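You operate a simulated robot arm through the tools that you are given. There is no shell and no other tool. Be economical: measure what you need, move in short steps, check, and stop when the job is done.

You run a simulated two-armed robot. Do the job below in one go: nothing can be reset, and whatever is moved stays where it is left.

JOB
Weigh the carton from the labels drawer and put it back.
Fine: weigh nothing else; shut the drawer and switch the balance off. Where these are worked on the way, their far stop is far enough and under half their travel is too little: labels drawer.

The check looks at the end state, three seconds after you hand in, the way a careful person would. Anything else that was tipped, shoved, dropped, spilled or broken makes it a failure.

ROBOT AND FRAMES
Two 7-joint arms with fingered hands on one trunk, on a base that drives. Base frame: it is fixed to the floor where the robot stands at the start and does not move with it; the origin is under the middle of the robot, x ahead of it, y to its left, z up. Lengths are in m, angles in rad, forces in N, time in s.
The left shoulder is at the start at [0.023, 0.17, 1.368], the right one opposite. With the tool pointing down near the work surface each hand reaches from about 0.1 to 0.32 m from the robot's upright axis, wherever it stands, measured 20 degrees to its own side. Places, roughly: balance switch [0.5, -0.4, 1]; carton [1.25, 1.75, 0.25]; inside of the labels drawer [0.8, -0.1, 0.7]; labels drawer [0.7, -0.1, 0.8]. Payload 4 kg a hand.
Tool frame (each hand has its own): the origin (TCP) lies between the finger pads and is the grasp point; the fingertips stand 0.026 m ahead of it; z points along the fingers, y is the line along which they close. The gripper opens to 0.132 m. The gripper's body begins 0.073 m behind the TCP. The gripper is a hand of 4 fingers: y runs from the thumb to the fingers, the wrist lies at [0, 0, -0.224] in the tool frame.
Orientation is told as [roll, pitch, yaw] about the base's x, y, z axes, in that order, counted from this pose: with the fingers straight down and closing along the base's y, the tool's x points along the base's -x, its y along +y and its z along -z.

CONTROLS
- The arms move only by the tool step_arm. It takes "left_commands", "right_commands" or both (then of equal length, played together; a hand with none holds still); each is a list of rows, each a list of 6 numbers: the shift along the tool's x, y, z in units of 500 mm (1.0 is 500 mm), then the turn, a rotation vector about the tool's x, y, z in units of 180 degrees (1.0 is 180 degrees). In form: [[dx, dy, dz, wx, wy, wz], ...]. A call has 1 to 10 rows; each row is the pose to reach, as a shift and turn from the pose commanded when the call began, along the tool's axes at that moment. A call with a number of a shift or a turn outside -1 to 1 is refused whole. Each row takes 0.2 s and may step no farther than 0.05 m and 0.15 rad from the row before; otherwise, the whole call is refused. A pose out of reach is approached as far as the arm can. The call stops where the force on the tool passes 40 N (or 10 N more than at its start, if that is more) or the arm is blocked; 0.2 s more then pass. In this call time passes only in rows, and 0.2 s behind the last. It gives the time, the measured TCP pose, the force on the tool (base axes), the opening and the grip force at its end, in the units of the frame above (readings bear some noise), with the torque about the TCP (base axes, N m) and any sound that the robot's microphone picked up, and new pictures: "views" is both (left out), scene, wrist or none (wrist: the cameras of the hands that moved).
- Cameras (640 x 400 px; columns grow to the right, rows downward): "scene" is now at [0.0737, -0.0366, 1.5079]; the picture's right is [-0.50, -0.87, 0.00], its down [-0.73, 0.42, -0.53] and it looks along [0.46, -0.27, -0.85] (base axes); focal length 214 px, centre (320, 200). "left" rides on the left gripper at [-0.069, 0.002, -0.097] in its tool frame; the picture's right is [-0.02, -1.00, 0.00], its down [0.82, -0.02, -0.58] and it looks along [0.58, -0.01, 0.82] (tool axes); focal length 270 px, centre (320, 200). "right" rides on the right gripper at [0.068, 0.002, -0.097] in its tool frame; the picture's right is [-0.03, 1.00, 0.00], its down [-0.82, -0.02, -0.58] and it looks along [-0.58, -0.01, 0.82] (tool axes); focal length 270 px, centre (320, 200). There is no depth. A picture from a camera that has moved, and an enlarged one, comes with that camera's place and axes in the base frame and with its lens.
- move_column(by): slides the trunk up (or, below 0, down) by that many m; the arms and the scene camera ride with it, the base frame stays. It gives what a move gives, with no picture.
- base_move(legs): drives the robot by 1 to 6 legs, each [ahead, turn to the left] in m and rad, along the robot's own axes; the way and the turn of a leg run together, so that a leg with both is an arc; at most 1.5 m and 3.142 rad a leg. The arms and the cameras ride along, it lands a little off, and it stops where it bumps. It gives what a move gives, and a new picture of the scene camera.
- move_fingers(finger1, finger2, finger3, thumb_bend, hand): sets how far each is bent, from 0 (flat) to 1 (curled in); at 0.3 the hand is open as for a grip, at 0.7 the pads meet at the TCP. One left out holds its place. A second passes; each finger stops where it meets its share of the squeeze, and holds until it gets a number again. It is the only way to open and close the hand. It gives what a move gives, with no picture; readings hold the bend of each and the force on the fingers (four entries, about 0 where the hand has none), thumb and palm.
- turn_head(pan, tilt): turns the head with the scene camera to pan (to the left, within 1.501 rad either way) and tilt (down, from -0.506 to 1.204), counted from straight ahead of the robot. It gives what a move gives, and a new picture of the scene camera.
- enlarge(camera, box): a new picture of the part [left, top, right, bottom] of that camera's present view, enlarged. It takes no simulated time.
- close_job(): hands the job in; it is judged then, once.

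Go step by step. Nothing tells you exact positions but the pictures and the camera data: compare them with the known pose of the tool, close in by small moves and look again before you grip or let go. The budget is 120 turns and 260 pictures, counting those below and the enlarged ones. Unless the task says otherwise, let go and move clear before handing in, and close with one line.

The tools are called after "Request:" by a JSON object that holds its "name" and its "arguments". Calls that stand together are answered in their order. step_arm: Moves the arms, as the interface text tells. Its arguments: {"type":"object","properties":{"left_commands":{"type":"array","items":{"type":"array","items":{"type":"number"}}},"right_commands":{"type":"array","items":{"type":"array","items":{"type":"number"}}},"views":{"type":"string","enum":["both","scene","wrist","none"]}},"required":[]} The other tools are called the same way: move_column (by) slides the trunk up or down; move_fingers (finger1, finger2, finger3, thumb_bend, hand) moves the fingers one by one; base_move (legs) drives the base; turn_head (pan, tilt) turns the head that bears the scene camera; enlarge (camera, box) takes an enlarged picture of a part of a camera's view; close_job () hands the job in.

At the start:

```text
t: 0.0
left_position: [0.4706, -0.048, 1.2374]
left_tcp_rot: [0.0, 0.0, 0.003]
left_contact_force: [-0.2, -0.2, 0.5]
left_torque: [0.02, -0.01, 0.01]
left_gripper_width: 0.1318
left_finger_force: 0.1
left_shape: jaw
left_bend: [0.3, 0.3, 0.3, 0.3]
left_finger forces: [0.0, 0.0, 0.0, 0.0, 0.0, 0.0]
right_position: [0.2995, -0.4169, 1.2833]
right_tcp_rot: [-0.001, 0.0, 0.003]
right_contact_force: [0.8, 0.8, 0.8]
right_torque: [0.03, -0.01, 0.01]
right_gripper_width: 0.1318
right_finger_force: 0.0
right_shape: jaw
right_bend: [0.3, 0.3, 0.3, 0.3]
right_finger forces: [0.1, 0.1, 0.0, 0.0, 0.1, 0.1]
trunk travel left (down, up): [-0.595, 0.16]
robot x, y, heading: [0.0029, 0.0009, 0.004]
head pan, tilt: [-0.522, 1.009]
```

scene: 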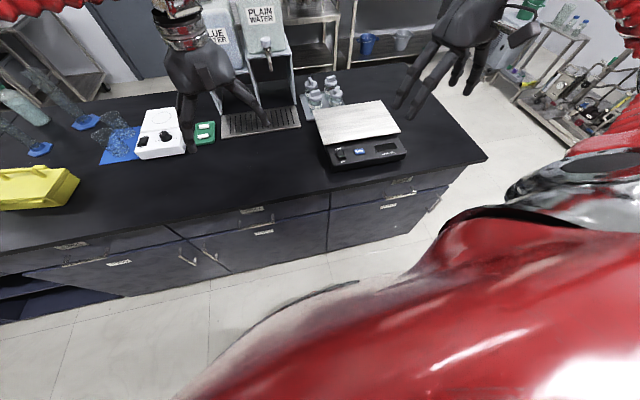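
right: 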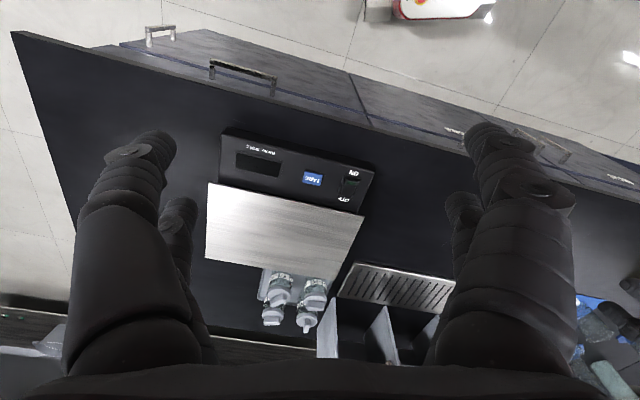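
left: 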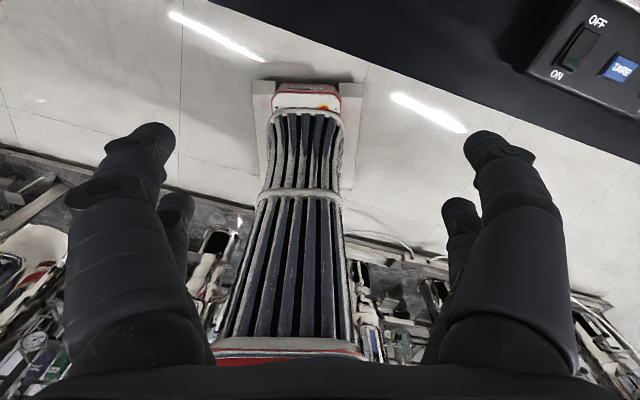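

I see a bench with a balance, drawers and cupboards to the front-right of me. I'll look closer at the labels and look around.

Request:
{"name": "enlarge", "arguments": {"camera": "scene", "box": [0, 160, 480, 330]}}

Request:
{"name": "turn_head", "arguments": {"pan": 0.9, "tilt": 0.7}}

Request:
{"name": "turn_head", "arguments": {"pan": 0.1, "tilt": 0.8}}

```text
1.33 times, centred on (240, 245) of scene
camera zoom: at [0.0737, -0.0366, 1.5079], right [-0.5, -0.87, 0.0], down [-0.73, 0.42, -0.53], along [0.46, -0.27, -0.85], focal length 286 px, centre (427, 140)
```

zoom: 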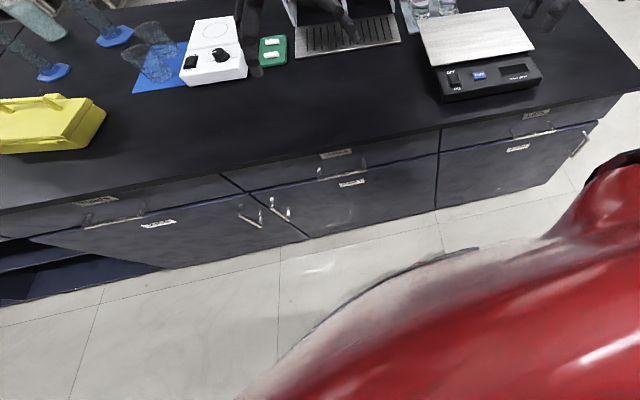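

```text
t: 1.6
left_position: [0.47, -0.0487, 1.2383]
left_tcp_rot: [0.001, 0.001, 0.004]
left_contact_force: [0.1, -0.3, -0.2]
left_torque: [-0.04, 0.0, 0.03]
left_gripper_width: 0.1318
left_finger_force: 0.1
left_shape: jaw
left_bend: [0.3, 0.3, 0.3, 0.3]
left_finger forces: [0.0, 0.0, 0.1, 0.1, 0.0, 0.0]
right_position: [0.3001, -0.4165, 1.284]
right_tcp_rot: [0.0, 0.001, 0.003]
right_contact_force: [-0.1, 0.2, -0.8]
right_torque: [-0.05, -0.01, -0.04]
right_gripper_width: 0.1318
right_finger_force: 0.2
right_shape: jaw
right_bend: [0.3, 0.3, 0.3, 0.3]
right_finger forces: [0.1, 0.0, 0.0, 0.0, 0.0, 0.0]
trunk travel left (down, up): [-0.595, 0.16]
robot x, y, heading: [-0.0036, 0.0019, -0.006]
head pan, tilt: [0.901, 0.7]
camera scene: at [0.0666, 0.0643, 1.532], right [0.78, -0.62, 0.0], down [-0.4, -0.5, -0.76], along [0.47, 0.6, -0.64], focal length 214 px, centre (320, 200)
```

scene: 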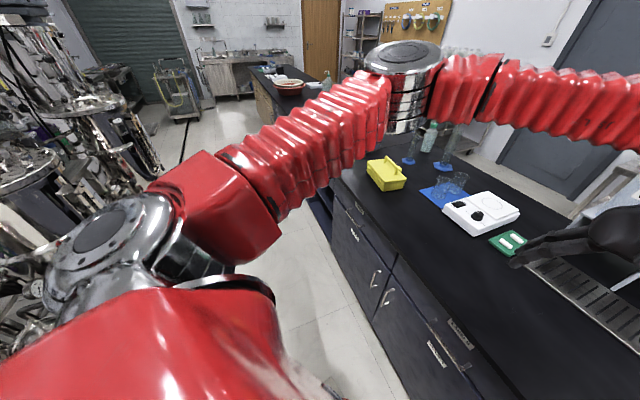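

```text
t: 2.7
left_position: [0.4692, -0.0485, 1.2366]
left_tcp_rot: [0.001, 0.0, 0.003]
left_contact_force: [-0.2, -0.7, -0.4]
left_torque: [-0.03, -0.03, 0.02]
left_gripper_width: 0.1319
left_finger_force: 0.1
left_shape: jaw
left_bend: [0.3, 0.3, 0.3, 0.3]
left_finger forces: [0.0, 0.1, 0.0, 0.0, 0.1, 0.0]
right_position: [0.2986, -0.4156, 1.2835]
right_tcp_rot: [0.0, -0.001, 0.001]
right_contact_force: [-0.2, -0.1, 0.2]
right_torque: [-0.02, 0.01, 0.0]
right_gripper_width: 0.1319
right_finger_force: 0.2
right_shape: jaw
right_bend: [0.3, 0.3, 0.3, 0.3]
right_finger forces: [0.0, 0.1, 0.1, 0.0, 0.0, 0.0]
trunk travel left (down, up): [-0.595, 0.16]
robot x, y, heading: [0.0002, -0.0002, 0.003]
head pan, tilt: [0.099, 0.799]
camera scene: at [0.0941, 0.0059, 1.5237], right [0.1, -0.99, 0.0], down [-0.71, -0.07, -0.7], along [0.69, 0.07, -0.72], focal length 214 px, centre (320, 200)
```

scene: 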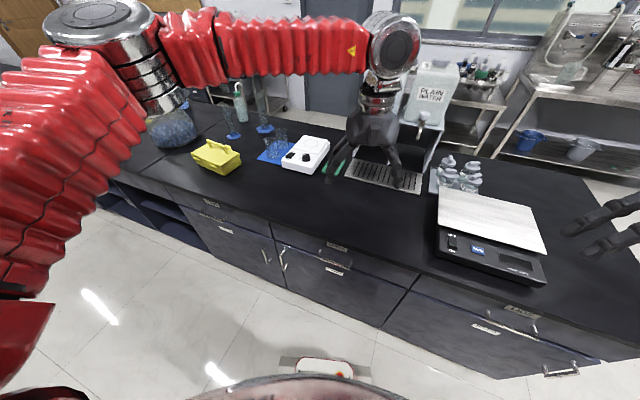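

There are several labelled drawers; I'll read the labels.

Request:
{"name": "enlarge", "arguments": {"camera": "scene", "box": [280, 220, 440, 300]}}

Request:
{"name": "enlarge", "arguments": {"camera": "scene", "box": [440, 280, 600, 380]}}

Request:
{"name": "enlarge", "arguments": {"camera": "scene", "box": [140, 170, 300, 270]}}

```text
4.00 times, centred on (360, 260) of scene
camera zoom: at [0.0941, 0.0059, 1.5237], right [0.1, -0.99, 0.0], down [-0.71, -0.07, -0.7], along [0.69, 0.07, -0.72], focal length 858 px, centre (160, -40)
```

zoom: 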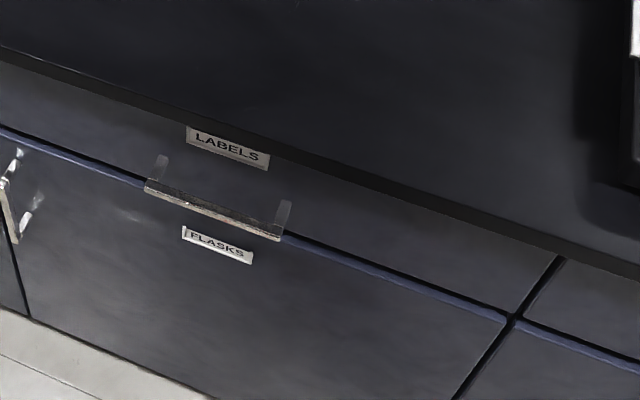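

```text
4.00 times, centred on (520, 330) of scene
camera zoom: at [0.0941, 0.0059, 1.5237], right [0.1, -0.99, 0.0], down [-0.71, -0.07, -0.7], along [0.69, 0.07, -0.72], focal length 858 px, centre (-480, -320)
```

zoom: 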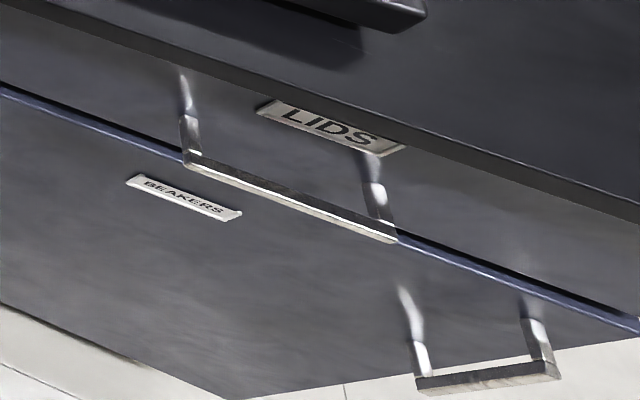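

```text
4.00 times, centred on (220, 220) of scene
camera zoom: at [0.0941, 0.0059, 1.5237], right [0.1, -0.99, 0.0], down [-0.71, -0.07, -0.7], along [0.69, 0.07, -0.72], focal length 858 px, centre (720, 120)
```

zoom: 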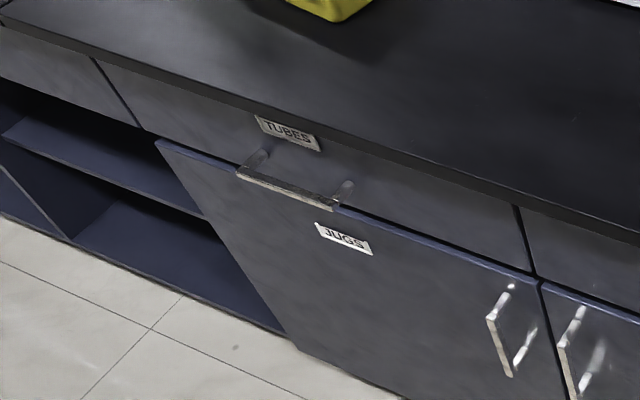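

The LABELS drawer is the middle top drawer, and the bench runs about 18° off my axes. I'll take a second view of its handle from the right wrist to triangulate.

Request:
{"name": "enlarge", "arguments": {"camera": "right", "box": [400, 60, 640, 210]}}

Request:
{"name": "enlarge", "arguments": {"camera": "right", "box": [200, 110, 400, 235]}}

Request:
{"name": "turn_head", "arguments": {"pan": -0.3, "tilt": 1.204}}

```text
2.67 times, centred on (520, 135) of right
camera zoom: at [0.2301, -0.4146, 1.3802], right [0.02, 1.0, 0.0], down [0.82, -0.02, 0.58], along [0.58, -0.01, -0.82], focal length 721 px, centre (-213, 373)
```

zoom: 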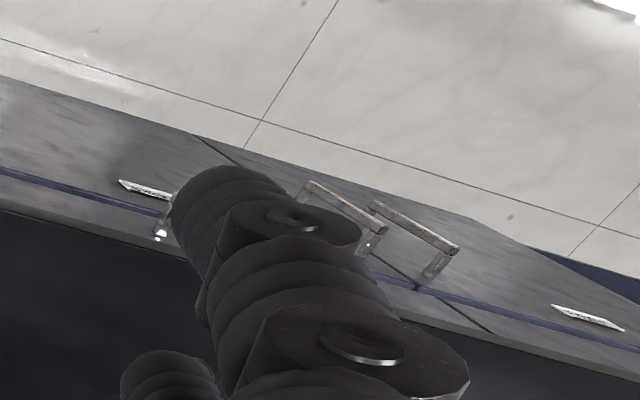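

```text
3.20 times, centred on (300, 172) of right
camera zoom: at [0.2301, -0.4146, 1.3802], right [0.02, 1.0, 0.0], down [0.82, -0.02, 0.58], along [0.58, -0.01, -0.82], focal length 865 px, centre (384, 288)
```

zoom: 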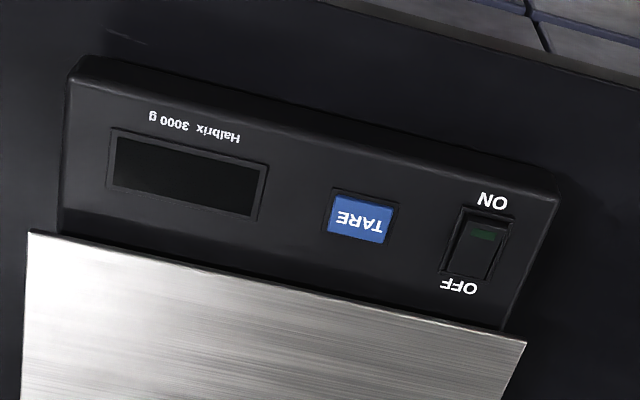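

```text
t: 3.5
left_position: [0.4695, -0.0476, 1.238]
left_tcp_rot: [0.0, 0.001, 0.004]
left_contact_force: [0.0, -0.1, -1.0]
left_torque: [0.0, 0.0, -0.01]
left_gripper_width: 0.1318
left_finger_force: 0.1
left_shape: jaw
left_bend: [0.3, 0.3, 0.3, 0.3]
left_finger forces: [0.0, 0.0, 0.0, 0.1, 0.1, 0.0]
right_position: [0.2986, -0.4159, 1.2829]
right_tcp_rot: [0.001, 0.0, 0.004]
right_contact_force: [0.2, -0.2, 0.3]
right_torque: [-0.03, 0.01, 0.03]
right_gripper_width: 0.1318
right_finger_force: 0.1
right_shape: jaw
right_bend: [0.3, 0.3, 0.3, 0.3]
right_finger forces: [0.1, 0.0, 0.0, 0.0, 0.0, 0.0]
trunk travel left (down, up): [-0.595, 0.16]
robot x, y, heading: [-0.0026, -0.0028, -0.003]
head pan, tilt: [-0.3, 1.201]
camera scene: at [0.0673, -0.0187, 1.496], right [-0.29, -0.96, 0.0], down [-0.89, 0.27, -0.36], along [0.35, -0.11, -0.93], focal length 214 px, centre (320, 200)
```

scene: 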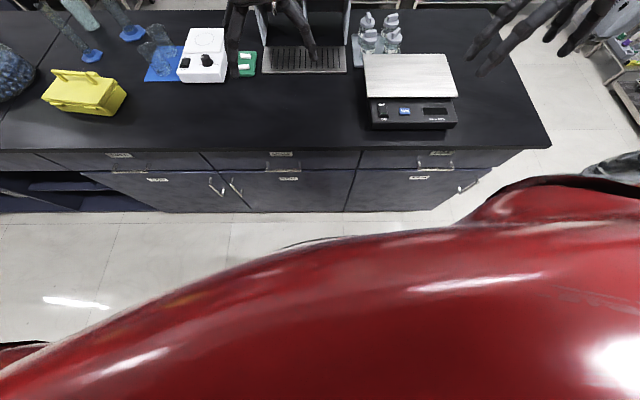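

The balance is off (blank display), with its switch at about (0.50,-0.36,0.96); the labels handle is at about (0.476,0,0.79). I'll turn to face the bench squarely.

Request:
{"name": "base_move", "arguments": {"legs": [[0, -0.31]]}}

Request:
{"name": "turn_head", "arguments": {"pan": 0.25, "tilt": 1.15}}

Request:
{"name": "enlarge", "arguments": {"camera": "scene", "box": [220, 100, 420, 225]}}

```text
t: 5.0
left_position: [0.4314, -0.1887, 1.2375]
left_tcp_rot: [0.001, 0.0, -0.305]
left_contact_force: [-0.5, 0.0, 0.0]
left_torque: [0.0, -0.01, 0.0]
left_gripper_width: 0.1316
left_finger_force: 0.0
left_shape: jaw
left_bend: [0.3, 0.3, 0.3, 0.3]
left_finger forces: [0.0, 0.0, 0.0, 0.0, 0.1, 0.0]
right_position: [0.1598, -0.4871, 1.2833]
right_tcp_rot: [0.002, 0.003, -0.306]
right_contact_force: [0.2, -0.6, 0.8]
right_torque: [-0.01, 0.03, -0.02]
right_gripper_width: 0.1316
right_finger_force: 0.0
right_shape: jaw
right_bend: [0.3, 0.3, 0.3, 0.3]
right_finger forces: [0.0, 0.1, 0.0, 0.1, 0.1, 0.0]
trunk travel left (down, up): [-0.595, 0.16]
robot x, y, heading: [0.0064, 0.015, -0.309]
head pan, tilt: [-0.3, 1.201]
camera scene: at [0.0634, -0.0241, 1.496], right [-0.57, -0.82, 0.0], down [-0.77, 0.53, -0.36], along [0.3, -0.21, -0.93], focal length 214 px, centre (320, 200)
```

scene: 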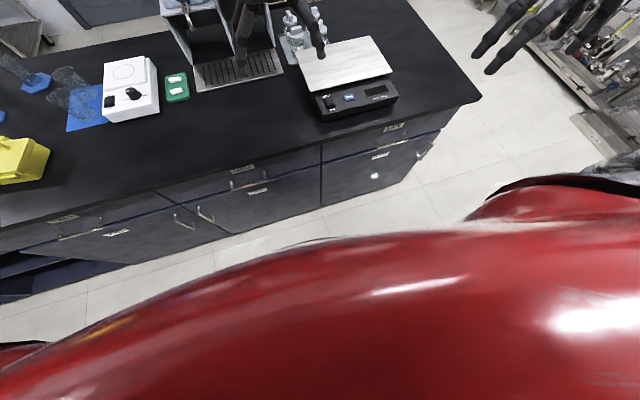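

```text
t: 6.0
left_position: [0.4337, -0.1866, 1.2383]
left_tcp_rot: [0.0, 0.0, -0.305]
left_contact_force: [0.0, -1.0, -0.7]
left_torque: [0.01, 0.02, -0.01]
left_gripper_width: 0.1317
left_finger_force: 0.1
left_shape: jaw
left_bend: [0.3, 0.3, 0.3, 0.3]
left_finger forces: [0.0, 0.1, 0.0, 0.1, 0.1, 0.0]
right_position: [0.1588, -0.4859, 1.2842]
right_tcp_rot: [-0.001, 0.002, -0.306]
right_contact_force: [0.4, -0.2, 0.0]
right_torque: [0.02, -0.01, -0.01]
right_gripper_width: 0.1319
right_finger_force: 0.0
right_shape: jaw
right_bend: [0.3, 0.3, 0.3, 0.3]
right_finger forces: [0.0, 0.0, 0.0, 0.1, 0.0, 0.1]
trunk travel left (down, up): [-0.595, 0.16]
robot x, y, heading: [0.0053, 0.0132, -0.309]
head pan, tilt: [0.25, 1.15]
camera scene: at [0.0777, 0.0046, 1.4988], right [-0.06, -1.0, 0.0], down [-0.91, 0.05, -0.41], along [0.41, -0.02, -0.91], focal length 214 px, centre (320, 200)
```

scene: 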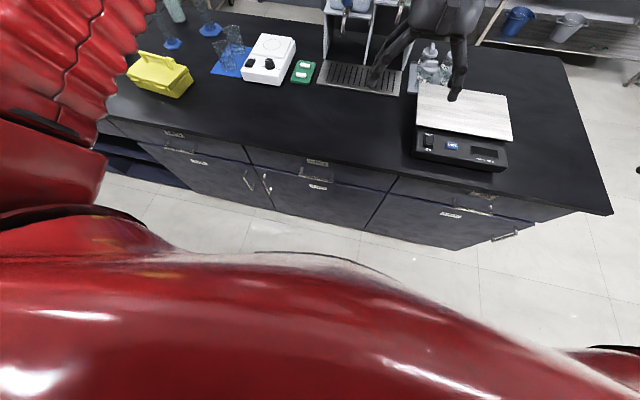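

```text
3.20 times, centred on (320, 162) of scene
camera zoom: at [0.0777, 0.0046, 1.4988], right [-0.06, -1.0, 0.0], down [-0.91, 0.05, -0.41], along [0.41, -0.02, -0.91], focal length 686 px, centre (320, 320)
```

zoom: 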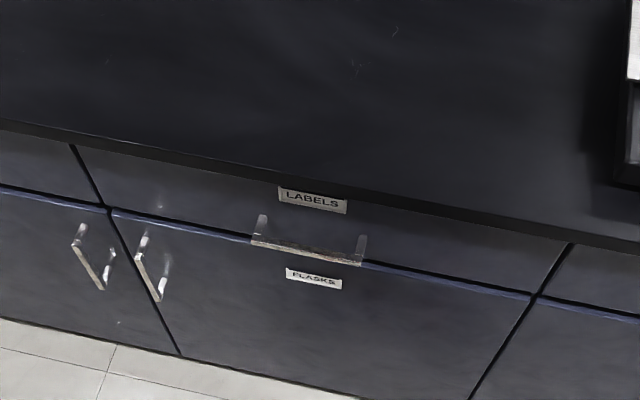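

Facing the bench now. I'll back off a little, then lower the trunk so the left hand can reach the drawer handle.

Request:
{"name": "base_move", "arguments": {"legs": [[-0.2, 0]]}}

Request:
{"name": "move_column", "arguments": {"by": -0.35}}

Request:
{"name": "turn_head", "arguments": {"pan": 0.2, "tilt": 0.9}}

```text
t: 7.6
left_position: [0.2404, -0.1279, 1.2392]
left_tcp_rot: [0.0, 0.0, -0.307]
left_contact_force: [0.6, 0.9, -0.1]
left_torque: [0.0, -0.05, 0.02]
left_gripper_width: 0.1318
left_finger_force: 0.1
left_shape: jaw
left_bend: [0.3, 0.3, 0.3, 0.3]
left_finger forces: [0.1, 0.0, 0.1, 0.0, 0.1, 0.0]
right_position: [-0.0337, -0.4267, 1.2866]
right_tcp_rot: [0.001, -0.001, -0.307]
right_contact_force: [-0.4, 0.1, 0.8]
right_torque: [-0.02, -0.02, 0.01]
right_gripper_width: 0.1318
right_finger_force: 0.0
right_shape: jaw
right_bend: [0.3, 0.3, 0.3, 0.3]
right_finger forces: [0.0, 0.0, 0.1, 0.0, 0.1, 0.0]
trunk travel left (down, up): [-0.595, 0.16]
robot x, y, heading: [-0.1895, 0.0754, -0.31]
head pan, tilt: [0.25, 1.15]
camera scene: at [-0.1148, 0.0655, 1.4989], right [-0.06, -1.0, 0.0], down [-0.91, 0.05, -0.41], along [0.41, -0.02, -0.91], focal length 214 px, centre (320, 200)
```

scene: 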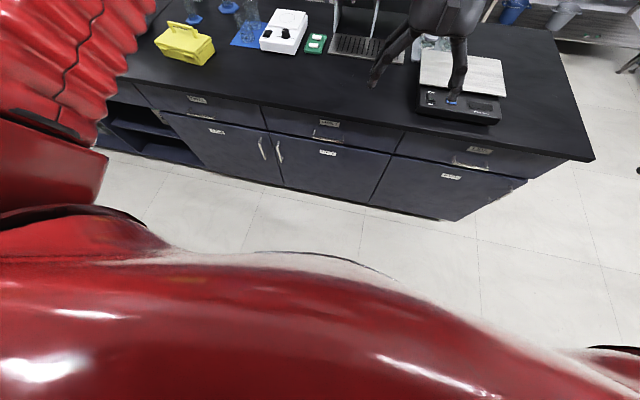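

```text
t: 11.0
left_position: [0.2413, -0.1271, 0.8888]
left_tcp_rot: [0.0, 0.0, -0.306]
left_contact_force: [-1.3, -0.5, -0.8]
left_torque: [0.0, 0.0, -0.02]
left_gripper_width: 0.132
left_finger_force: 0.2
left_shape: jaw
left_bend: [0.3, 0.3, 0.3, 0.3]
left_finger forces: [0.1, 0.0, 0.0, 0.0, 0.0, 0.0]
right_position: [-0.0323, -0.426, 0.9347]
right_tcp_rot: [0.001, 0.002, -0.307]
right_contact_force: [0.1, 0.1, 0.6]
right_torque: [0.02, -0.01, 0.0]
right_gripper_width: 0.1322
right_finger_force: 0.0
right_shape: jaw
right_bend: [0.3, 0.3, 0.3, 0.3]
right_finger forces: [0.0, 0.0, 0.0, 0.0, 0.1, 0.0]
trunk travel left (down, up): [-0.245, 0.51]
robot x, y, heading: [-0.187, 0.0766, -0.309]
head pan, tilt: [0.25, 1.15]
```

```text
t: 11.8
left_position: [0.2415, -0.1277, 0.8892]
left_tcp_rot: [0.001, 0.001, -0.306]
left_contact_force: [-0.2, -1.0, -0.5]
left_torque: [0.03, 0.0, -0.03]
left_gripper_width: 0.1318
left_finger_force: 0.0
left_shape: jaw
left_bend: [0.3, 0.3, 0.3, 0.3]
left_finger forces: [0.1, 0.0, 0.0, 0.1, 0.0, 0.0]
right_position: [-0.0327, -0.4269, 0.934]
right_tcp_rot: [0.001, 0.002, -0.306]
right_contact_force: [0.6, -0.6, 0.6]
right_torque: [0.02, 0.0, -0.03]
right_gripper_width: 0.132
right_finger_force: 0.0
right_shape: jaw
right_bend: [0.3, 0.3, 0.3, 0.3]
right_finger forces: [0.0, 0.0, 0.1, 0.0, 0.0, 0.1]
trunk travel left (down, up): [-0.245, 0.51]
robot x, y, heading: [-0.1925, 0.0723, -0.305]
head pan, tilt: [0.201, 0.901]
camera scene: at [-0.0273, 0.038, 1.1613], right [-0.11, -0.99, 0.0], down [-0.78, 0.09, -0.62], along [0.62, -0.07, -0.78], focal length 214 px, centre (320, 200)
```

scene: 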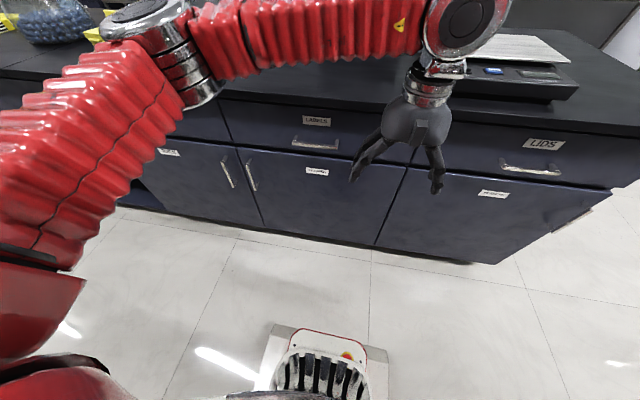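

Request:
{"name": "enlarge", "arguments": {"camera": "scene", "box": [260, 90, 420, 190]}}

Request:
{"name": "step_arm", "arguments": {"left_commands": [[0, 0, 0, 0.0272, -0.0272, -0.0272], [0, 0, 0, 0.0544, -0.0544, -0.0544], [0, 0, 0, 0.0816, -0.0816, -0.0816], [0, 0, 0, 0.1088, -0.1088, -0.1088], [0, 0, 0, 0.136, -0.136, -0.136], [0, 0, 0, 0.1632, -0.1632, -0.1632], [0, 0, 0, 0.1904, -0.1904, -0.1904]], "views": "scene"}}

```text
4.00 times, centred on (340, 140) of scene
camera zoom: at [-0.0273, 0.038, 1.1613], right [-0.11, -0.99, 0.0], down [-0.78, 0.09, -0.62], along [0.62, -0.07, -0.78], focal length 858 px, centre (240, 440)
```

zoom: 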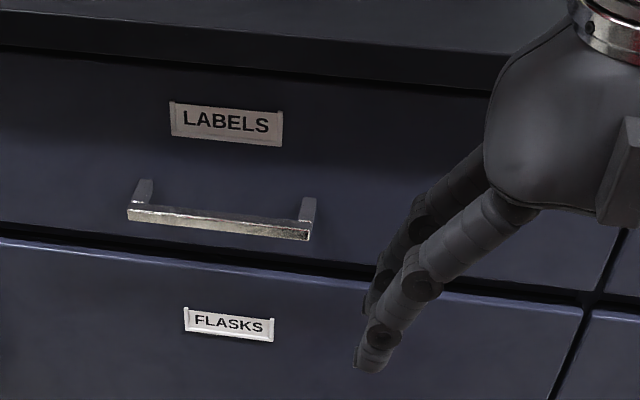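

```text
t: 13.4
left_position: [0.2428, -0.1288, 0.8893]
left_tcp_rot: [-0.779, -0.338, 0.472]
left_contact_force: [0.0, -0.2, 1.3]
left_torque: [-0.02, 0.0, 0.01]
left_gripper_width: 0.1319
left_finger_force: 0.1
left_shape: jaw
left_bend: [0.3, 0.3, 0.3, 0.3]
left_finger forces: [0.0, 0.1, 0.0, 0.0, 0.1, 0.0]
right_position: [-0.033, -0.4265, 0.9341]
right_tcp_rot: [0.002, 0.001, -0.307]
right_contact_force: [0.3, -0.7, 0.0]
right_torque: [0.01, -0.01, 0.0]
right_gripper_width: 0.1319
right_finger_force: 0.1
right_shape: jaw
right_bend: [0.3, 0.3, 0.3, 0.3]
right_finger forces: [0.0, 0.0, 0.0, 0.0, 0.0, 0.0]
trunk travel left (down, up): [-0.245, 0.51]
robot x, y, heading: [-0.1892, 0.0755, -0.313]
head pan, tilt: [0.201, 0.901]
camera scene: at [-0.0272, 0.038, 1.1614], right [-0.11, -0.99, 0.0], down [-0.78, 0.09, -0.62], along [0.62, -0.07, -0.78], focal length 214 px, centre (320, 200)
```

scene: 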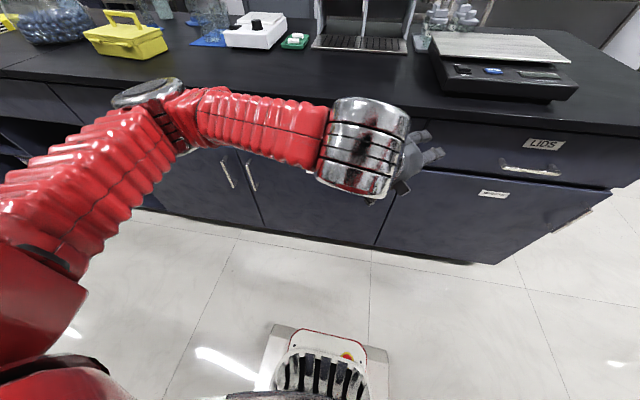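

Request:
{"name": "step_arm", "arguments": {"left_commands": [[0, 0, 0, 0.0243, -0.0243, -0.0243], [0, 0, 0, 0.0486, -0.0486, -0.0486], [0, 0, 0, 0.0729, -0.0729, -0.0729], [0, 0, 0, 0.0972, -0.0972, -0.0972], [0, 0, 0, 0.1215, -0.1215, -0.1215], [0, 0, 0, 0.1458, -0.1458, -0.1458], [0, 0, 0, 0.1701, -0.1701, -0.1701], [0, 0, 0, 0.1945, -0.1945, -0.1945]]}}

```text
t: 15.4
left_position: [0.2654, -0.1113, 0.8899]
left_tcp_rot: [-1.555, 0.026, 1.334]
left_contact_force: [0.0, 0.1, 0.5]
left_torque: [-0.01, 0.0, -0.05]
left_gripper_width: 0.132
left_finger_force: 0.0
left_shape: jaw
left_bend: [0.3, 0.3, 0.3, 0.3]
left_finger forces: [0.0, 0.1, 0.1, 0.0, 0.1, 0.0]
right_position: [-0.0329, -0.4265, 0.9364]
right_tcp_rot: [-0.001, 0.002, -0.308]
right_contact_force: [0.7, 0.9, 0.0]
right_torque: [-0.01, 0.01, 0.0]
right_gripper_width: 0.132
right_finger_force: 0.1
right_shape: jaw
right_bend: [0.3, 0.3, 0.3, 0.3]
right_finger forces: [0.1, 0.0, 0.0, 0.1, 0.1, 0.0]
trunk travel left (down, up): [-0.245, 0.51]
robot x, y, heading: [-0.1862, 0.0756, -0.308]
head pan, tilt: [0.201, 0.901]
stopped in row 8 (left hand): the arm was blocked; the commanded pose is now the measured one
camera scene: at [-0.0275, 0.0379, 1.1614], right [-0.11, -0.99, 0.0], down [-0.78, 0.09, -0.62], along [0.62, -0.07, -0.78], focal length 214 px, centre (320, 200)
camera left: at [0.1876, -0.0226, 0.888], right [0.03, 0.04, 1.0], down [-0.75, -0.66, 0.05], along [0.66, -0.75, 0.01], focal length 270 px, centre (320, 200)
```

scene: 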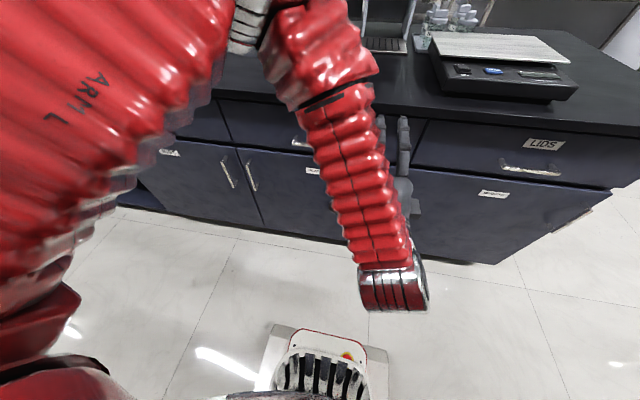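
left: 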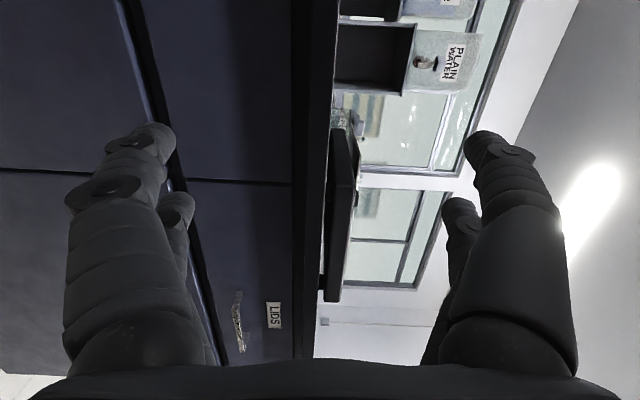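

Hand is now pointing forward, thumb up. I'll move it left/forward and lower the trunk to bring it level with the handle.

Request:
{"name": "step_arm", "arguments": {"left_commands": [[-0.066, 0, 0.045, 0, 0.004, 0], [-0.132, 0, 0.09, 0, 0.009, 0], [-0.2, 0, 0.135, 0, 0.013, 0], [-0.266, 0, 0.18, 0, 0.018, 0], [-0.332, 0, 0.226, 0, 0.022, 0]], "views": "none"}}

Request:
{"name": "move_column", "arguments": {"by": -0.135}}

Request:
{"name": "turn_head", "arguments": {"pan": 0.2, "tilt": 0.8}}

Request:
{"name": "enlarge", "arguments": {"camera": "left", "box": [0, 0, 640, 400]}}

```text
t: 16.6
left_position: [0.3888, -0.0094, 0.8994]
left_tcp_rot: [-1.548, 0.023, 1.268]
left_contact_force: [0.6, 0.6, 0.0]
left_torque: [0.0, -0.01, 0.02]
left_gripper_width: 0.1319
left_finger_force: 0.0
left_shape: jaw
left_bend: [0.3, 0.3, 0.3, 0.3]
left_finger forces: [0.0, 0.0, 0.0, 0.0, 0.1, 0.0]
left hand out of reach, approached as far as the arm can: row 4, 5
right_position: [-0.0334, -0.4274, 0.9362]
right_tcp_rot: [0.0, 0.002, -0.308]
right_contact_force: [0.5, -0.4, 0.2]
right_torque: [0.01, 0.0, 0.01]
right_gripper_width: 0.1321
right_finger_force: 0.1
right_shape: jaw
right_bend: [0.3, 0.3, 0.3, 0.3]
right_finger forces: [0.1, 0.0, 0.0, 0.0, 0.0, 0.0]
trunk travel left (down, up): [-0.245, 0.51]
robot x, y, heading: [-0.184, 0.0758, -0.307]
head pan, tilt: [0.201, 0.901]
```

```text
t: 18.2
left_position: [0.389, -0.0084, 0.7642]
left_tcp_rot: [-1.557, 0.023, 1.257]
left_contact_force: [-0.3, 0.5, -0.4]
left_torque: [0.01, 0.01, 0.01]
left_gripper_width: 0.1319
left_finger_force: 0.1
left_shape: jaw
left_bend: [0.3, 0.3, 0.3, 0.3]
left_finger forces: [0.0, 0.0, 0.0, 0.1, 0.0, 0.1]
right_position: [-0.0337, -0.4267, 0.7999]
right_tcp_rot: [-0.001, 0.0, -0.307]
right_contact_force: [0.0, -0.8, 0.3]
right_torque: [-0.03, -0.03, 0.01]
right_gripper_width: 0.1318
right_finger_force: 0.1
right_shape: jaw
right_bend: [0.3, 0.3, 0.3, 0.3]
right_finger forces: [0.0, 0.0, 0.0, 0.1, 0.0, 0.1]
trunk travel left (down, up): [-0.11, 0.645]
robot x, y, heading: [-0.1874, 0.0749, -0.312]
head pan, tilt: [0.201, 0.901]
```

```text
t: 18.9
left_position: [0.389, -0.0101, 0.7642]
left_tcp_rot: [-1.556, 0.021, 1.257]
left_contact_force: [0.0, -0.2, -0.5]
left_torque: [0.0, 0.0, 0.01]
left_gripper_width: 0.1318
left_finger_force: 0.0
left_shape: jaw
left_bend: [0.3, 0.3, 0.3, 0.3]
left_finger forces: [0.0, 0.1, 0.0, 0.0, 0.0, 0.0]
right_position: [-0.0327, -0.4275, 0.8004]
right_tcp_rot: [0.0, 0.0, -0.306]
right_contact_force: [-0.5, 1.0, 0.8]
right_torque: [0.02, 0.01, 0.0]
right_gripper_width: 0.1321
right_finger_force: 0.0
right_shape: jaw
right_bend: [0.3, 0.3, 0.3, 0.3]
right_finger forces: [0.0, 0.1, 0.1, 0.0, 0.0, 0.0]
trunk travel left (down, up): [-0.11, 0.645]
robot x, y, heading: [-0.184, 0.0776, -0.309]
head pan, tilt: [0.201, 0.799]
camera scene: at [0.0394, 0.0178, 1.0263], right [-0.11, -0.99, 0.0], down [-0.71, 0.08, -0.7], along [0.69, -0.08, -0.72], focal length 214 px, centre (320, 200)
```

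scene: 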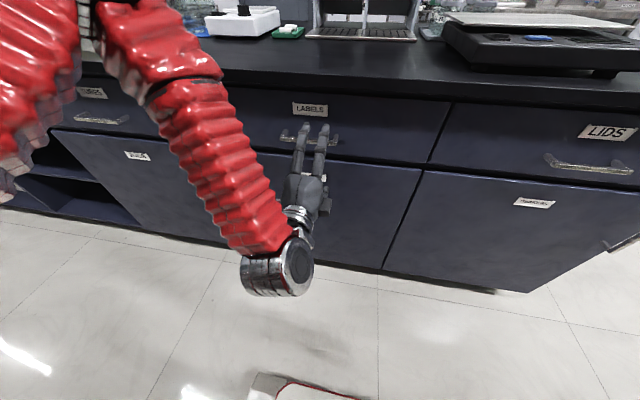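

```text
1.00 times, centred on (320, 200) of left (not enlarged: the box is as wide or as high as the picture)
camera zoom: at [0.3185, 0.0853, 0.7611], right [0.03, 0.04, 1.0], down [-0.8, -0.6, 0.05], along [0.6, -0.8, 0.02], focal length 270 px, centre (320, 200)
```

zoom: 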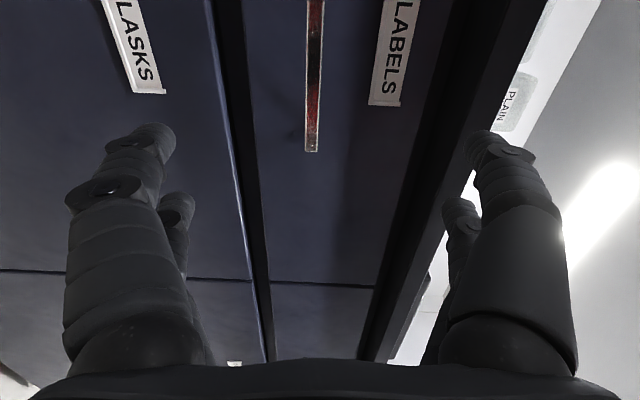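

The hand lines up well with the bar in height. I'll shift it left a little, then drive up to the handle.

Request:
{"name": "step_arm", "arguments": {"left_commands": [[-0.04, 0, 0, 0, 0, 0], [-0.07, 0.01, 0, 0, 0, 0]], "views": "none"}}

Request:
{"name": "move_fingers", "arguments": {"hand": "left", "finger1": 0.45, "finger2": 0.45, "finger3": 0.45, "thumb_bend": 0.45}}

Request:
{"name": "base_move", "arguments": {"legs": [[0.07, 0]]}}

Request:
{"name": "enlarge", "arguments": {"camera": "left", "box": [0, 0, 640, 400]}}

```text
t: 19.5
left_position: [0.3909, 0.0061, 0.7669]
left_tcp_rot: [-1.554, 0.022, 1.261]
left_contact_force: [-0.7, 1.3, -0.3]
left_torque: [-0.03, 0.04, -0.03]
left_gripper_width: 0.1321
left_finger_force: 0.1
left_shape: jaw
left_bend: [0.3, 0.3, 0.3, 0.3]
left_finger forces: [0.0, 0.1, 0.1, 0.0, 0.1, 0.0]
left hand out of reach, approached as far as the arm can: row 1, 2
right_position: [-0.0325, -0.4274, 0.8008]
right_tcp_rot: [-0.001, 0.003, -0.307]
right_contact_force: [-0.9, -0.2, 0.2]
right_torque: [-0.01, -0.02, 0.04]
right_gripper_width: 0.1319
right_finger_force: 0.0
right_shape: jaw
right_bend: [0.3, 0.3, 0.3, 0.3]
right_finger forces: [0.0, 0.1, 0.0, 0.0, 0.0, 0.1]
trunk travel left (down, up): [-0.11, 0.645]
robot x, y, heading: [-0.1907, 0.0764, -0.307]
head pan, tilt: [0.201, 0.799]
```

```text
t: 20.5
left_position: [0.3919, 0.0078, 0.7656]
left_tcp_rot: [-1.554, 0.022, 1.262]
left_contact_force: [-0.2, -0.1, -0.1]
left_torque: [0.0, 0.02, 0.02]
left_gripper_width: 0.0835
left_finger_force: 0.0
left_shape: fingers
left_bend: [0.45, 0.45, 0.45, 0.45]
left_finger forces: [0.0, 0.0, 0.1, 0.0, 0.0, 0.1]
right_position: [-0.0331, -0.4266, 0.8004]
right_tcp_rot: [0.001, 0.002, -0.308]
right_contact_force: [-0.2, 0.6, 0.0]
right_torque: [0.0, 0.0, -0.03]
right_gripper_width: 0.132
right_finger_force: 0.0
right_shape: jaw
right_bend: [0.3, 0.3, 0.3, 0.3]
right_finger forces: [0.1, 0.0, 0.1, 0.0, 0.0, 0.0]
trunk travel left (down, up): [-0.11, 0.645]
robot x, y, heading: [-0.1881, 0.0752, -0.31]
head pan, tilt: [0.201, 0.799]
```

```text
t: 21.5
left_position: [0.4588, -0.0154, 0.767]
left_tcp_rot: [-1.554, 0.023, 1.26]
left_contact_force: [0.3, -0.7, 0.0]
left_torque: [0.03, 0.0, -0.01]
left_gripper_width: 0.083
left_finger_force: 0.1
left_shape: fingers
left_bend: [0.45, 0.45, 0.45, 0.45]
left_finger forces: [0.0, 0.0, 0.0, 0.0, 0.1, 0.1]
right_position: [0.0344, -0.4489, 0.7984]
right_tcp_rot: [-0.001, 0.002, -0.307]
right_contact_force: [-0.3, -0.8, -0.3]
right_torque: [0.02, 0.01, 0.01]
right_gripper_width: 0.1321
right_finger_force: 0.1
right_shape: jaw
right_bend: [0.3, 0.3, 0.3, 0.3]
right_finger forces: [0.1, 0.0, 0.0, 0.1, 0.1, 0.0]
trunk travel left (down, up): [-0.11, 0.645]
robot x, y, heading: [-0.1189, 0.0532, -0.311]
head pan, tilt: [0.201, 0.799]
camera scene: at [0.1069, -0.0039, 1.0261], right [-0.11, -0.99, 0.0], down [-0.71, 0.08, -0.7], along [0.69, -0.08, -0.72], focal length 214 px, centre (320, 200)
```

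scene: 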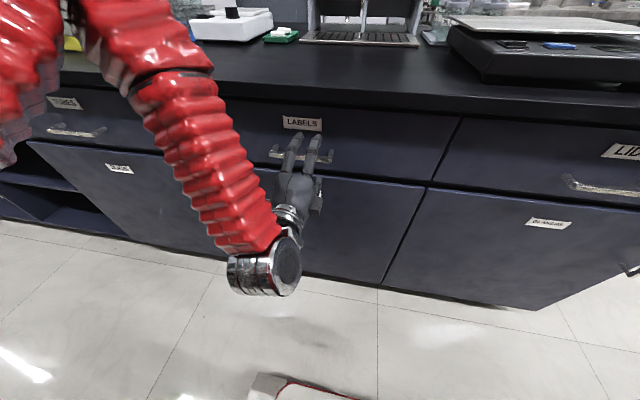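

```text
1.00 times, centred on (320, 200) of left (not enlarged: the box is as wide or as high as the picture)
camera zoom: at [0.387, 0.0792, 0.7636], right [0.03, 0.04, 1.0], down [-0.8, -0.6, 0.05], along [0.6, -0.8, 0.01], focal length 270 px, centre (320, 200)
```

zoom: 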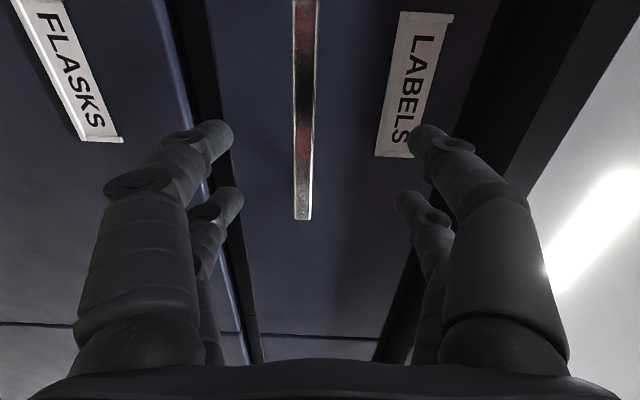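

Request:
{"name": "move_column", "arguments": {"by": -0.012}}

Request:
{"name": "base_move", "arguments": {"legs": [[0.035, 0]]}}

Request:
{"name": "enlarge", "arguments": {"camera": "left", "box": [0, 0, 640, 400]}}

```text
t: 22.1
left_position: [0.4573, -0.0163, 0.7551]
left_tcp_rot: [-1.555, 0.024, 1.259]
left_contact_force: [0.3, 0.4, 0.3]
left_torque: [0.02, -0.01, -0.01]
left_gripper_width: 0.0833
left_finger_force: 0.1
left_shape: fingers
left_bend: [0.45, 0.45, 0.45, 0.45]
left_finger forces: [0.1, 0.1, 0.0, 0.0, 0.1, 0.0]
right_position: [0.0334, -0.4481, 0.7888]
right_tcp_rot: [-0.001, 0.0, -0.307]
right_contact_force: [0.3, 0.0, 0.4]
right_torque: [-0.02, -0.05, -0.02]
right_gripper_width: 0.1319
right_finger_force: 0.0
right_shape: jaw
right_bend: [0.3, 0.3, 0.3, 0.3]
right_finger forces: [0.1, 0.1, 0.0, 0.0, 0.0, 0.0]
trunk travel left (down, up): [-0.098, 0.657]
robot x, y, heading: [-0.1179, 0.0553, -0.308]
head pan, tilt: [0.201, 0.799]
```

```text
t: 23.0
left_position: [0.4906, -0.0253, 0.7536]
left_tcp_rot: [-1.553, 0.023, 1.26]
left_contact_force: [-0.1, -0.1, 0.5]
left_torque: [-0.01, 0.01, 0.02]
left_gripper_width: 0.0835
left_finger_force: 0.0
left_shape: fingers
left_bend: [0.45, 0.45, 0.45, 0.45]
left_finger forces: [0.0, 0.0, 0.1, 0.1, 0.0, 0.0]
right_position: [0.0678, -0.4584, 0.7879]
right_tcp_rot: [-0.001, 0.001, -0.307]
right_contact_force: [-0.6, 0.3, -0.3]
right_torque: [0.01, 0.02, -0.01]
right_gripper_width: 0.132
right_finger_force: 0.1
right_shape: jaw
right_bend: [0.3, 0.3, 0.3, 0.3]
right_finger forces: [0.1, 0.1, 0.0, 0.0, 0.0, 0.0]
trunk travel left (down, up): [-0.098, 0.657]
robot x, y, heading: [-0.0862, 0.0416, -0.316]
head pan, tilt: [0.201, 0.799]
camera scene: at [0.146, -0.0163, 1.0131], right [-0.11, -0.99, 0.0], down [-0.71, 0.08, -0.7], along [0.69, -0.08, -0.72], focal length 214 px, centre (320, 200)
```

scene: 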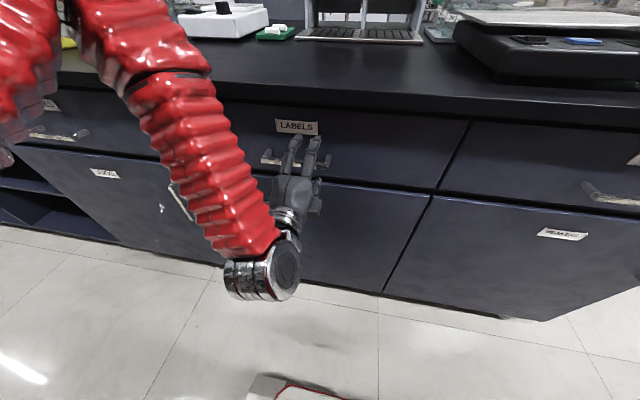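

```text
1.00 times, centred on (320, 200) of left (not enlarged: the box is as wide or as high as the picture)
camera zoom: at [0.4201, 0.0689, 0.7522], right [0.03, 0.04, 1.0], down [-0.8, -0.6, 0.05], along [0.6, -0.8, 0.01], focal length 270 px, centre (320, 200)
```

zoom: 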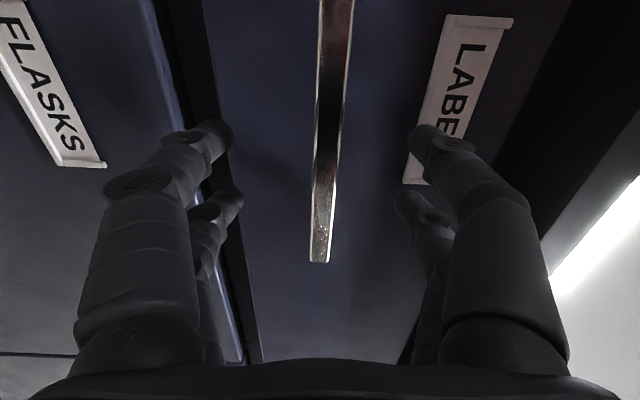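

Request:
{"name": "step_arm", "arguments": {"left_commands": [[0, 0, 0.02, 0, 0, 0]], "views": "none"}}

Request:
{"name": "move_fingers", "arguments": {"hand": "left", "finger1": 0.75, "finger2": 0.75, "finger3": 0.75, "thumb_bend": 0.75}}

Request:
{"name": "enlarge", "arguments": {"camera": "left", "box": [0, 0, 640, 400]}}

```text
t: 23.4
left_position: [0.4997, -0.0283, 0.7544]
left_tcp_rot: [-1.553, 0.022, 1.263]
left_contact_force: [-0.6, -1.2, 0.2]
left_torque: [-0.02, -0.03, 0.01]
left_gripper_width: 0.0835
left_finger_force: 0.0
left_shape: fingers
left_bend: [0.45, 0.45, 0.45, 0.45]
left_finger forces: [0.1, 0.0, 0.1, 0.0, 0.0, 0.0]
right_position: [0.0665, -0.4579, 0.7882]
right_tcp_rot: [0.0, 0.002, -0.307]
right_contact_force: [0.3, -0.5, 0.6]
right_torque: [-0.02, -0.01, 0.02]
right_gripper_width: 0.1318
right_finger_force: 0.0
right_shape: jaw
right_bend: [0.3, 0.3, 0.3, 0.3]
right_finger forces: [0.1, 0.1, 0.0, 0.0, 0.0, 0.0]
trunk travel left (down, up): [-0.098, 0.657]
robot x, y, heading: [-0.0869, 0.0419, -0.311]
head pan, tilt: [0.201, 0.799]
```

```text
t: 24.4
left_position: [0.4999, -0.0284, 0.7549]
left_tcp_rot: [-1.554, 0.023, 1.264]
left_contact_force: [1.6, -0.6, 1.5]
left_torque: [0.03, -0.03, -0.06]
left_gripper_width: 0.0
left_finger_force: 0.1
left_shape: fingers
left_bend: [0.73, 0.73, 0.73, 0.72]
left_finger forces: [0.0, 0.0, 0.0, 0.1, 0.0, 0.1]
right_position: [0.0678, -0.4587, 0.7881]
right_tcp_rot: [0.001, 0.002, -0.308]
right_contact_force: [0.0, -0.5, -0.5]
right_torque: [0.01, 0.0, 0.0]
right_gripper_width: 0.1319
right_finger_force: 0.1
right_shape: jaw
right_bend: [0.3, 0.3, 0.3, 0.3]
right_finger forces: [0.1, 0.0, 0.0, 0.0, 0.1, 0.0]
trunk travel left (down, up): [-0.098, 0.657]
robot x, y, heading: [-0.0858, 0.0425, -0.308]
head pan, tilt: [0.201, 0.799]
```

```text
1.00 times, centred on (320, 200) of left (not enlarged: the box is as wide or as high as the picture)
camera zoom: at [0.4288, 0.0653, 0.7528], right [0.03, 0.04, 1.0], down [-0.8, -0.6, 0.05], along [0.6, -0.8, 0.01], focal length 270 px, centre (320, 200)
```

zoom: 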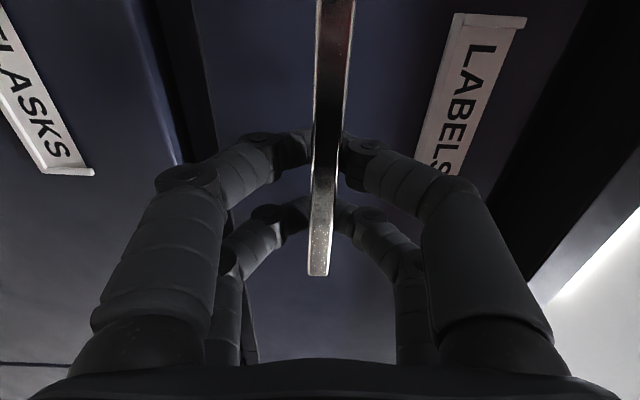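

The fingers have closed behind the bar (hooked round it). I'll pull the drawer by driving backwards.

Request:
{"name": "base_move", "arguments": {"legs": [[-0.15, 0]]}}

Request:
{"name": "enlarge", "arguments": {"camera": "left", "box": [0, 0, 640, 400]}}

```text
t: 25.8
left_position: [0.3545, 0.0203, 0.7544]
left_tcp_rot: [-1.553, 0.023, 1.269]
left_contact_force: [-0.1, -0.4, 1.1]
left_torque: [0.01, 0.03, 0.0]
left_gripper_width: 0.0001
left_finger_force: 0.0
left_shape: fingers
left_bend: [0.74, 0.73, 0.73, 0.73]
left_finger forces: [0.0, 0.0, 0.0, 0.0, 0.0, 0.0]
right_position: [-0.0749, -0.4123, 0.789]
right_tcp_rot: [0.001, 0.0, -0.302]
right_contact_force: [-0.4, 0.2, 0.2]
right_torque: [0.01, 0.01, 0.02]
right_gripper_width: 0.1323
right_finger_force: 0.2
right_shape: jaw
right_bend: [0.3, 0.3, 0.3, 0.3]
right_finger forces: [0.0, 0.0, 0.1, 0.1, 0.1, 0.0]
trunk travel left (down, up): [-0.098, 0.657]
robot x, y, heading: [-0.2331, 0.091, -0.307]
head pan, tilt: [0.201, 0.799]
camera scene: at [0.0007, 0.0311, 1.0135], right [-0.1, -0.99, 0.0], down [-0.71, 0.07, -0.7], along [0.69, -0.07, -0.72], focal length 214 px, centre (320, 200)
```

scene: 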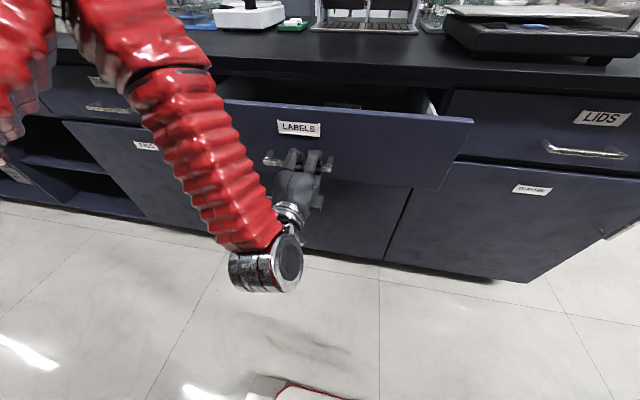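

```text
1.00 times, centred on (320, 200) of left (not enlarged: the box is as wide or as high as the picture)
camera zoom: at [0.2837, 0.1138, 0.7532], right [0.03, 0.04, 1.0], down [-0.79, -0.61, 0.05], along [0.61, -0.79, 0.01], focal length 270 px, centre (320, 200)
```

zoom: 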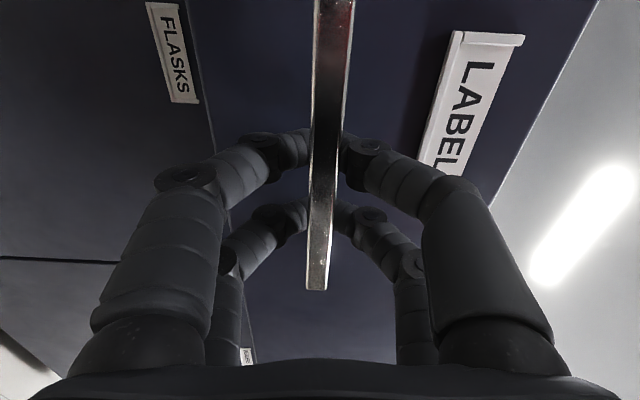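

The drawer is opening with something visible inside. I'll pull further.

Request:
{"name": "base_move", "arguments": {"legs": [[-0.12, 0]]}}

```text
t: 26.6
left_position: [0.3413, 0.0226, 0.7569]
left_tcp_rot: [-1.551, 0.023, 1.267]
left_contact_force: [0.2, 0.6, -0.1]
left_torque: [0.0, -0.02, 0.0]
left_gripper_width: 0.0
left_finger_force: 0.0
left_shape: fingers
left_bend: [0.74, 0.74, 0.74, 0.73]
left_finger forces: [0.0, 0.0, 0.0, 0.1, 0.1, 0.0]
right_position: [-0.0882, -0.4086, 0.791]
right_tcp_rot: [0.0, 0.001, -0.305]
right_contact_force: [-0.4, 0.7, 0.3]
right_torque: [0.0, -0.02, -0.02]
right_gripper_width: 0.1319
right_finger_force: 0.1
right_shape: jaw
right_bend: [0.3, 0.3, 0.3, 0.3]
right_finger forces: [0.0, 0.0, 0.0, 0.0, 0.1, 0.0]
trunk travel left (down, up): [-0.098, 0.657]
robot x, y, heading: [-0.2438, 0.0927, -0.307]
head pan, tilt: [0.201, 0.799]
stopped in leg 1: the robot was blocked; the commanded pose is now the measured one
camera scene: at [-0.0114, 0.0341, 1.0132], right [-0.11, -0.99, 0.0], down [-0.71, 0.08, -0.7], along [0.69, -0.07, -0.72], focal length 214 px, centre (320, 200)
```

scene: 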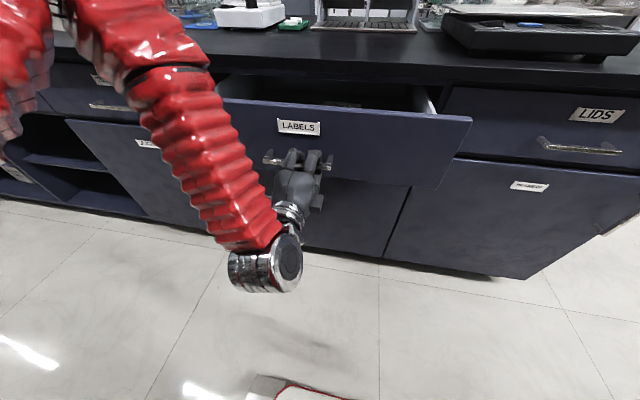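

Request:
{"name": "step_arm", "arguments": {"left_commands": [[0, 0, -0.03, 0, 0, 0], [0, 0, -0.06, 0, 0, 0]], "views": "scene"}}

```text
t: 27.2
left_position: [0.3188, 0.025, 0.7529]
left_tcp_rot: [-1.554, 0.023, 1.267]
left_contact_force: [0.7, 1.6, 1.9]
left_torque: [0.01, 0.0, 0.0]
left_gripper_width: 0.0001
left_finger_force: 0.1
left_shape: fingers
left_bend: [0.74, 0.74, 0.74, 0.72]
left_finger forces: [0.0, 0.0, 0.1, 0.0, 0.1, 0.1]
left hand out of reach, approached as far as the arm can: row 2
right_position: [-0.0891, -0.4083, 0.7907]
right_tcp_rot: [-0.001, 0.001, -0.305]
right_contact_force: [-1.0, -0.3, -0.1]
right_torque: [-0.01, 0.0, -0.01]
right_gripper_width: 0.1322
right_finger_force: 0.0
right_shape: jaw
right_bend: [0.3, 0.3, 0.3, 0.3]
right_finger forces: [0.0, 0.1, 0.0, 0.1, 0.1, 0.0]
trunk travel left (down, up): [-0.098, 0.657]
robot x, y, heading: [-0.2423, 0.0964, -0.309]
head pan, tilt: [0.201, 0.799]
camera scene: at [-0.0115, 0.0341, 1.0133], right [-0.11, -0.99, 0.0], down [-0.71, 0.08, -0.7], along [0.69, -0.07, -0.72], focal length 214 px, centre (320, 200)
```

scene: 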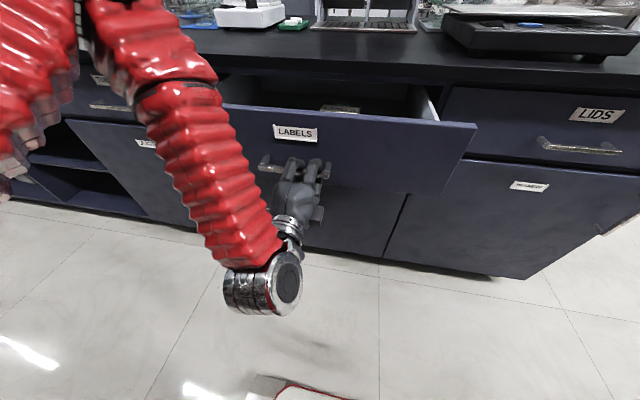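

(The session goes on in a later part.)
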